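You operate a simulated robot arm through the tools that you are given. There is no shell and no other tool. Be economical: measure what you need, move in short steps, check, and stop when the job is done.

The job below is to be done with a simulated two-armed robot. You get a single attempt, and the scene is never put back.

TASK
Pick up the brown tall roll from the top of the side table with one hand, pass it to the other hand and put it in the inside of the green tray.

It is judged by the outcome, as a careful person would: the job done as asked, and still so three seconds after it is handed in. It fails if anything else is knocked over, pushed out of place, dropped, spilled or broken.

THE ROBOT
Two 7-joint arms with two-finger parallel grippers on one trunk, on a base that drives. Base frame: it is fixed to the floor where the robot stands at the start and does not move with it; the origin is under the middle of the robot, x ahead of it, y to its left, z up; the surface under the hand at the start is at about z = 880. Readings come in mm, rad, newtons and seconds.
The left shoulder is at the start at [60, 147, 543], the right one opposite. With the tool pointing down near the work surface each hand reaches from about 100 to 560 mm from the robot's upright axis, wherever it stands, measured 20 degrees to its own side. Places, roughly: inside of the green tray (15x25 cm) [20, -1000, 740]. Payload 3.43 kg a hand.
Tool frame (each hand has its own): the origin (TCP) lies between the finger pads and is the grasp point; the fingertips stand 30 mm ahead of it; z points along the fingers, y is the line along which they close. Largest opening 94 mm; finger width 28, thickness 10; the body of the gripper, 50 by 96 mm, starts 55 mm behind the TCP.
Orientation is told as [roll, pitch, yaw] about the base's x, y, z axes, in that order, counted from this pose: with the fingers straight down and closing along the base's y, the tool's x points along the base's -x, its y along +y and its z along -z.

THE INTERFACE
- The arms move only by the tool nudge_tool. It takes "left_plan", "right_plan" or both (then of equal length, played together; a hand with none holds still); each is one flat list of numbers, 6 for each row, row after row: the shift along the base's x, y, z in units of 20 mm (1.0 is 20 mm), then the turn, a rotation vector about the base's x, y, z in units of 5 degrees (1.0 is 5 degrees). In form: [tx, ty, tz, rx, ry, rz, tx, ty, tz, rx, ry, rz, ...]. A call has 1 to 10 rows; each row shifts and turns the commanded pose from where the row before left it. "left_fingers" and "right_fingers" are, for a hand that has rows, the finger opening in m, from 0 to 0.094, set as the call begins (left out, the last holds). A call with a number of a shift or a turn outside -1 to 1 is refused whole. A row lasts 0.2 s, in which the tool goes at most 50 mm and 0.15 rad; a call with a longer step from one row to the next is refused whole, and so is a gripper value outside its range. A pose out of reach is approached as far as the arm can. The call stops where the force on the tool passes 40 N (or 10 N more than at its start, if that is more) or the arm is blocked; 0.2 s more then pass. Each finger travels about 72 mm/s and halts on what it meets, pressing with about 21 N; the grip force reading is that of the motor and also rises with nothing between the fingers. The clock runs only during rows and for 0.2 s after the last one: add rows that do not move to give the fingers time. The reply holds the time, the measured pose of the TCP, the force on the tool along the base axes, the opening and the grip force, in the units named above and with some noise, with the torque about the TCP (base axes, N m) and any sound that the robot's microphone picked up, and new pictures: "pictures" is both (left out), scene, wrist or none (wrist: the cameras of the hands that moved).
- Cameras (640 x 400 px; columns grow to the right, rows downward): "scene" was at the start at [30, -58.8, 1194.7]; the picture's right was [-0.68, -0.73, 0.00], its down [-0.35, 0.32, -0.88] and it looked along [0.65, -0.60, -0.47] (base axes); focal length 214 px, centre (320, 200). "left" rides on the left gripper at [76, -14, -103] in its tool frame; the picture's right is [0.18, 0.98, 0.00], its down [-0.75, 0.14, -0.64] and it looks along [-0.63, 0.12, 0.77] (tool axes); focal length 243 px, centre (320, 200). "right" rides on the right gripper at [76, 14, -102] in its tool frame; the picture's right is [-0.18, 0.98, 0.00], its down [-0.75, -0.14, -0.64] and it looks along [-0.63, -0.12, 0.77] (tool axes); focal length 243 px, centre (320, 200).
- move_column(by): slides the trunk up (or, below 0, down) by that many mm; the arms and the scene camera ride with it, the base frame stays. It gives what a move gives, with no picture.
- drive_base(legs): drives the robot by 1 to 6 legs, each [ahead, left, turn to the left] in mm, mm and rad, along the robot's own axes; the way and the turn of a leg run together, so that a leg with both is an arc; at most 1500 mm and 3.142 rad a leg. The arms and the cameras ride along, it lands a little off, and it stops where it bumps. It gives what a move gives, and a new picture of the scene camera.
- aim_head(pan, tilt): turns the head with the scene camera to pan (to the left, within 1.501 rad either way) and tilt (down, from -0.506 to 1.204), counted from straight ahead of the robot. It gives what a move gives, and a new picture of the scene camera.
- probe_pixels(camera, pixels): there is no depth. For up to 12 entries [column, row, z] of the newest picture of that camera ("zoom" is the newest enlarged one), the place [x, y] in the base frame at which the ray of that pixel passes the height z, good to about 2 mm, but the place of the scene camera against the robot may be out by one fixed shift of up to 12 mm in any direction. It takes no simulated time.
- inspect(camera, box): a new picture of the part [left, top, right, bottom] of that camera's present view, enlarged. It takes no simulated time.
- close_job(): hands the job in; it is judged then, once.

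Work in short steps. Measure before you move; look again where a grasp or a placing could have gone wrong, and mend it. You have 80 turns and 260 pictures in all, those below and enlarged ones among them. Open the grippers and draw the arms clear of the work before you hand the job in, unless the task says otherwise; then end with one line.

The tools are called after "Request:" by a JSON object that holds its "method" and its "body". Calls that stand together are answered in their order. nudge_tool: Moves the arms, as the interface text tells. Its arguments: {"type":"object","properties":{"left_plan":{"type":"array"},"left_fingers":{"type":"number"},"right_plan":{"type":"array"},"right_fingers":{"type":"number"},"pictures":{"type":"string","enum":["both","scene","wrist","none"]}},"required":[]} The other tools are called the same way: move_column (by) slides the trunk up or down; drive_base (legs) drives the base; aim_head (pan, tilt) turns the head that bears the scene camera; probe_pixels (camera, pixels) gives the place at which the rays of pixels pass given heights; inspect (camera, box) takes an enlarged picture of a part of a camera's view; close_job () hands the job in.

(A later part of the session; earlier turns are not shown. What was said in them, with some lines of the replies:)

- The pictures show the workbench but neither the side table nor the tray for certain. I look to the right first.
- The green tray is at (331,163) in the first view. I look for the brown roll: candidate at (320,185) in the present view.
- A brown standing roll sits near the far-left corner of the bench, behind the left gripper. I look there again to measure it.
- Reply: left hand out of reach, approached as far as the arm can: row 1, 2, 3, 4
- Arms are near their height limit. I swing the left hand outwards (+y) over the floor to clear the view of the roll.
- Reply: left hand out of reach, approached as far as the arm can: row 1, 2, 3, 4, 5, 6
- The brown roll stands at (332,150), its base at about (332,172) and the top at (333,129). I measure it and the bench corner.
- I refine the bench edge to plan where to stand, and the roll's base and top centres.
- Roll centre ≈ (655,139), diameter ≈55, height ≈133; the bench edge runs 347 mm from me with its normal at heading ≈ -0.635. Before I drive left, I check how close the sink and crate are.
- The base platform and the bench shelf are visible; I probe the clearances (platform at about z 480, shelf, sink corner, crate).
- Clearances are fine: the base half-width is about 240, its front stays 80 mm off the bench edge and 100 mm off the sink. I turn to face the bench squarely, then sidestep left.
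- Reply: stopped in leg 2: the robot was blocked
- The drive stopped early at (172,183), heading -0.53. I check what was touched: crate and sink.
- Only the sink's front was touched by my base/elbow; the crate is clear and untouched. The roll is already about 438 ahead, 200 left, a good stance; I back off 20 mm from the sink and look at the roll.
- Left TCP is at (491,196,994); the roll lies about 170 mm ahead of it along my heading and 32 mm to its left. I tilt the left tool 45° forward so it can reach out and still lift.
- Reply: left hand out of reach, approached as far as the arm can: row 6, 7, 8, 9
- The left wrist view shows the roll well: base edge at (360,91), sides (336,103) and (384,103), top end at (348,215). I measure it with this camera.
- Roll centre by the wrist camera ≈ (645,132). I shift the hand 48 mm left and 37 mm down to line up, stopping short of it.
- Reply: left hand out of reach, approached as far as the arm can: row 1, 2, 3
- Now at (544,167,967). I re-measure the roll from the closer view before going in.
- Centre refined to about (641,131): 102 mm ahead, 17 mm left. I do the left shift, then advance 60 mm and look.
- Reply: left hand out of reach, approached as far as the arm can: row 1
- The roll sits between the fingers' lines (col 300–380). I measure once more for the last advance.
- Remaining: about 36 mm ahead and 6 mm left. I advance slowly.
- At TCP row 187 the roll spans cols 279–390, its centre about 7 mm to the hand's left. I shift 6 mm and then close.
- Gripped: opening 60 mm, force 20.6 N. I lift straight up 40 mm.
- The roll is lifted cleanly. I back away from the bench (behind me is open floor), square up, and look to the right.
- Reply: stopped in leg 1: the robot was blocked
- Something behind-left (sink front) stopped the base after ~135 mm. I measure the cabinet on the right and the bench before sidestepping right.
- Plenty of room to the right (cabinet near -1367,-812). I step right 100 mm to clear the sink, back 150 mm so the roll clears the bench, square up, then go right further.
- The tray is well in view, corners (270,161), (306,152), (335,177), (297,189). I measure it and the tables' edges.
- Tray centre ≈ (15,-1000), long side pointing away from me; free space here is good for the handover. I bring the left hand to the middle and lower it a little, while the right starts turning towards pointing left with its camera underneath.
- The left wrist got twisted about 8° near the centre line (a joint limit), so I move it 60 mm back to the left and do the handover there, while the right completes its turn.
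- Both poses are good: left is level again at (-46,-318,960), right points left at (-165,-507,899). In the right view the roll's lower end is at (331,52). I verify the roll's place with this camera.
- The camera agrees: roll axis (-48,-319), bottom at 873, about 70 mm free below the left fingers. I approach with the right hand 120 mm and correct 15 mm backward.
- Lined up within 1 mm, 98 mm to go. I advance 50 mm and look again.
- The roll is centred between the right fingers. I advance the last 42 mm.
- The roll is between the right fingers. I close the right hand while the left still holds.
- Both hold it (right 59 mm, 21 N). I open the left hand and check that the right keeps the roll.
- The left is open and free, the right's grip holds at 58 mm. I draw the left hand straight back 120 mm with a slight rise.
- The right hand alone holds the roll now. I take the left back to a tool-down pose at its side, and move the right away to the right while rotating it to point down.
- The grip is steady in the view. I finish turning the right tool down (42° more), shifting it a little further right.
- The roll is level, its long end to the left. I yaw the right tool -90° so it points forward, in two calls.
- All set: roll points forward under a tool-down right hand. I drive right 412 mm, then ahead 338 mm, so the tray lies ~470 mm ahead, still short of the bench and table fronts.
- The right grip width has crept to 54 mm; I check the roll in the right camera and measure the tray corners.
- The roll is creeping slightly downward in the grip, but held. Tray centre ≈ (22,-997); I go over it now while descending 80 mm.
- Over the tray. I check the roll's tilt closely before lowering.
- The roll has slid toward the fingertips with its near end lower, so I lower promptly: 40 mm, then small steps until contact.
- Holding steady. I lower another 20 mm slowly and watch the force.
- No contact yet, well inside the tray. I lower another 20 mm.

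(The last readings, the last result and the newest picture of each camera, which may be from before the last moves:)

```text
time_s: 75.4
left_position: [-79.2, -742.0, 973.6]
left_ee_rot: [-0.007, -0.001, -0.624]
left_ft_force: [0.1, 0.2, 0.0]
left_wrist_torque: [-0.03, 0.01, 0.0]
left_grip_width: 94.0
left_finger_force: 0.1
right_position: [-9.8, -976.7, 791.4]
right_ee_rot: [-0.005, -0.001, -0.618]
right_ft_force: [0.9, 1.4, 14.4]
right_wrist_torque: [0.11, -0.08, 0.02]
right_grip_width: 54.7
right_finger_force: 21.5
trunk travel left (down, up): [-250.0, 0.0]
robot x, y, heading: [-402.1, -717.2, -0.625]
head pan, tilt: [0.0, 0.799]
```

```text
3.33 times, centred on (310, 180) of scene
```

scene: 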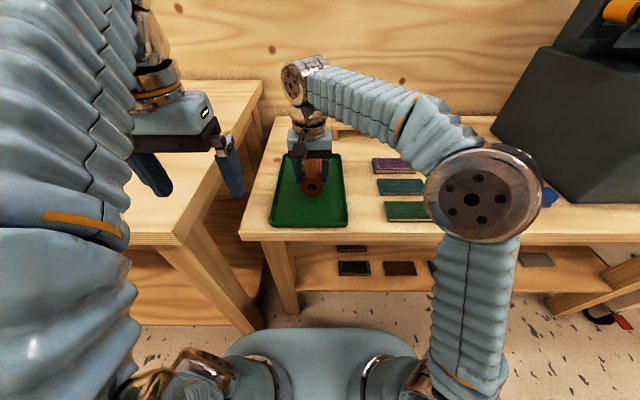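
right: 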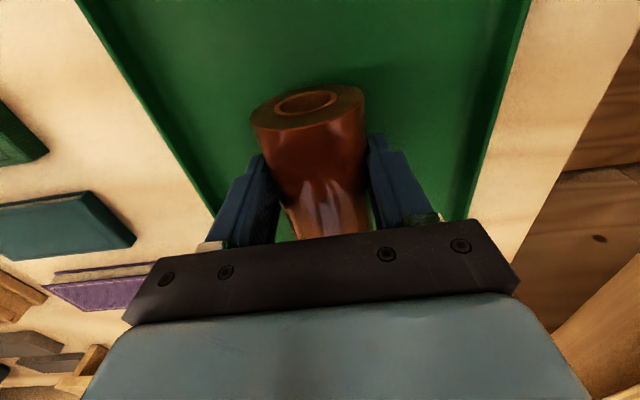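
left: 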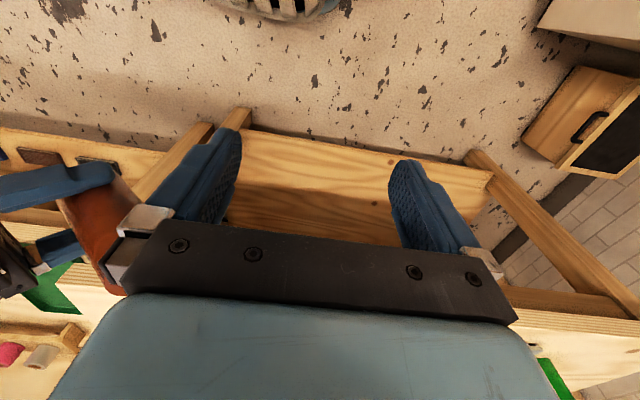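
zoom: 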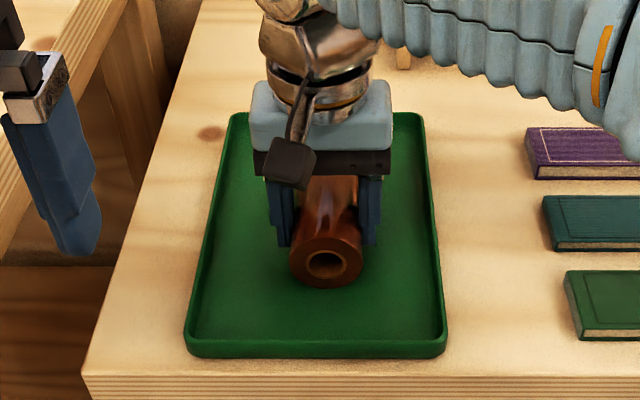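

Contact with the tray floor (14 N) at z 791, roll well inside. I release by opening the right fingers.

Request:
{"method": "nudge_tool", "body": {"right_plan": [0, 0, 0.05, 0, 0, 0, 0, 0, 0, 0, 0, 0, 0, 0, 0, 0, 0, 0, 0, 0, 0, 0, 0, 0], "right_fingers": 0.085}}

```text
time_s: 76.4
left_position: [-80.6, -742.7, 971.6]
left_ee_rot: [-0.007, -0.001, -0.623]
left_ft_force: [0.7, 0.1, 1.0]
left_wrist_torque: [0.01, 0.01, -0.03]
left_grip_width: 94.1
left_finger_force: 0.0
right_position: [-9.3, -976.5, 790.8]
right_ee_rot: [-0.006, -0.001, -0.619]
right_ft_force: [0.2, -0.8, -1.6]
right_wrist_torque: [-0.01, -0.01, 0.02]
right_grip_width: 84.9
right_finger_force: 0.0
trunk travel left (down, up): [-250.0, 0.0]
robot x, y, heading: [-405.5, -717.9, -0.623]
head pan, tilt: [0.0, 0.799]
```

scene: 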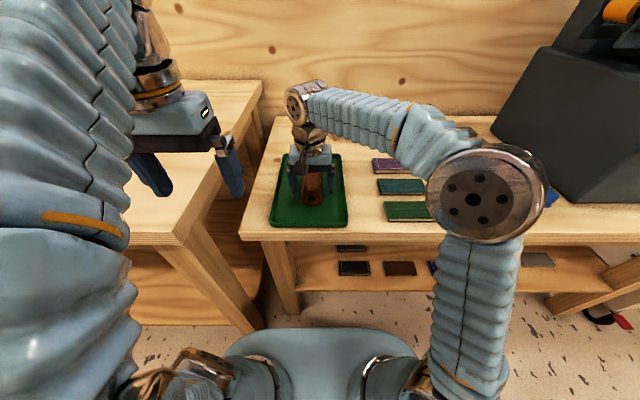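
right: 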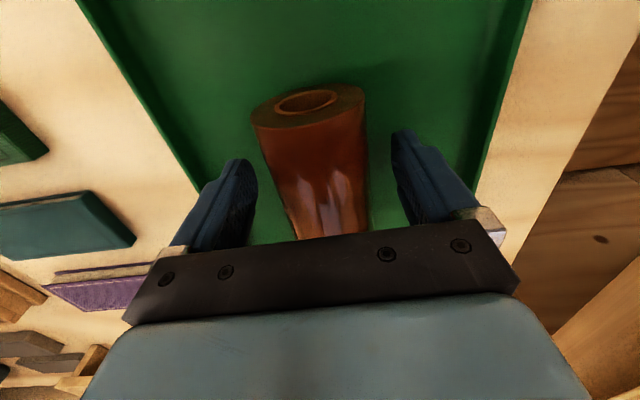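

The roll lies free in the tray. I lift the right hand straight up 130 mm, then pull it back.

Request:
{"method": "nudge_tool", "body": {"right_plan": [0, 0, 0.4, 0, 0, 0, 0, 0, 0.7, 0, 0, 0, 0, 0, 0.8, 0, 0, 0, 0, 0, 0.9, 0, 0, 0, 0, 0, 0.9, 0, 0, 0, 0, 0, 0.9, 0, 0, 0, 0, 0, 0.9, 0, 0, 0, -0.9, 0.2, 0, 0, 0, 0, -0.9, 0, 0, 0, 0, 0, -0.9, 0, 0, 0, 0, 0]}}

Request:
{"method": "nudge_tool", "body": {"right_plan": [-0.9, -0.3, 0, 0, 0, 0, -0.9, -0.3, 0, 0, 0, 0, -0.9, -0.3, 0, 0, 0, 0, -0.9, -0.3, 0, 0, 0, 0, -0.9, -0.3, 0, 0, 0, 0, -0.9, -0.3, 0, 0, 0, 0, -0.9, -0.3, 0, 0, 0, 0]}}

Request:
{"method": "inspect", "body": {"camera": "scene", "box": [240, 100, 400, 240]}}

```text
time_s: 78.6
left_position: [-78.0, -742.9, 971.5]
left_ee_rot: [-0.004, -0.001, -0.622]
left_ft_force: [0.4, -0.3, 0.4]
left_wrist_torque: [-0.01, 0.0, -0.01]
left_grip_width: 93.9
left_finger_force: 0.1
right_position: [-62.9, -973.7, 899.7]
right_ee_rot: [-0.006, 0.0, -0.616]
right_ft_force: [1.0, -0.7, 0.1]
right_wrist_torque: [-0.03, 0.0, 0.0]
right_grip_width: 84.8
right_finger_force: 0.1
trunk travel left (down, up): [-250.0, 0.0]
robot x, y, heading: [-404.3, -721.6, -0.626]
head pan, tilt: [0.0, 0.799]
```

scene: 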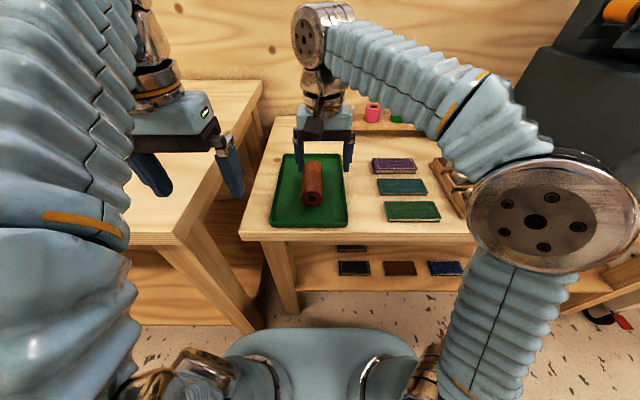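
right: 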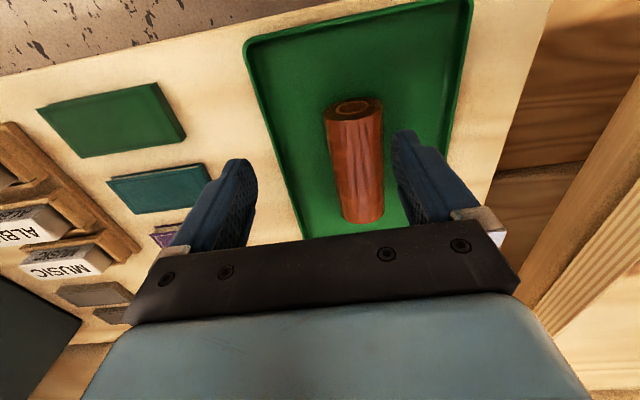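

```text
time_s: 80.2
left_position: [-78.6, -741.5, 971.6]
left_ee_rot: [-0.005, -0.001, -0.623]
left_ft_force: [-0.4, -0.2, -0.4]
left_wrist_torque: [-0.01, 0.02, 0.01]
left_grip_width: 93.8
left_finger_force: 0.0
right_position: [-188.8, -1013.5, 899.0]
right_ee_rot: [-0.006, -0.001, -0.615]
right_ft_force: [0.8, -0.2, -0.4]
right_wrist_torque: [0.0, 0.02, 0.01]
right_grip_width: 84.9
right_finger_force: 0.0
trunk travel left (down, up): [-250.0, 0.0]
robot x, y, heading: [-403.6, -716.8, -0.624]
head pan, tilt: [0.0, 0.799]
```

scene: 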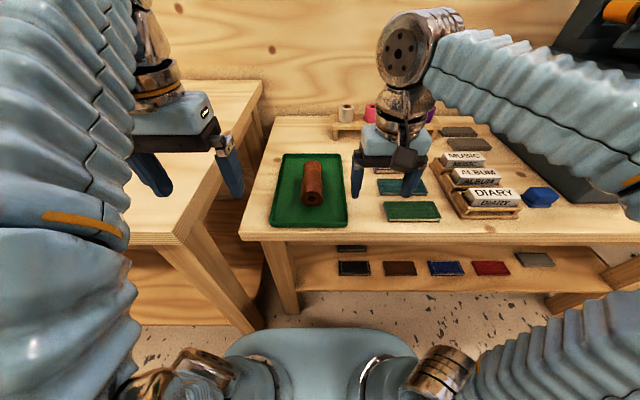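
right: 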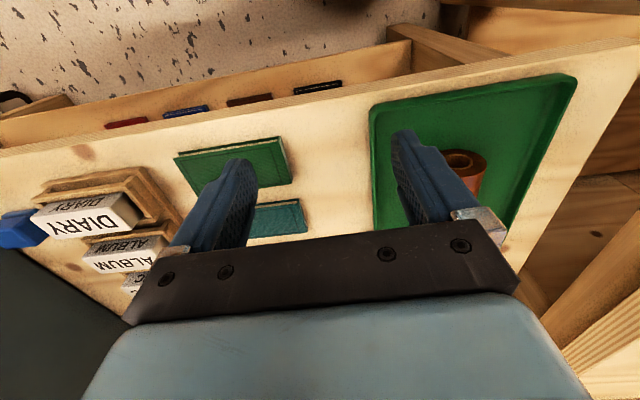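

```text
2.86 times, centred on (320, 170) of scene
```

zoom: 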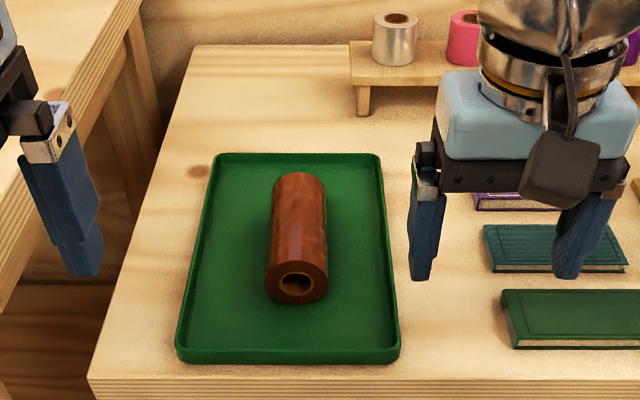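

The roll lies flat and still in the middle of the tray, both hands are empty, open and clear, and nothing else has moved. I hand the job in.

Request:
{"method": "close_job", "body": {}}

```text
The job is handed in.
```

The left hand picked up the brown roll and passed it to the right hand in mid-air. The right hand laid it on its side in the green tray, and nothing else looked disturbed in the last pictures, though the robot was blocked twice beside the sink.
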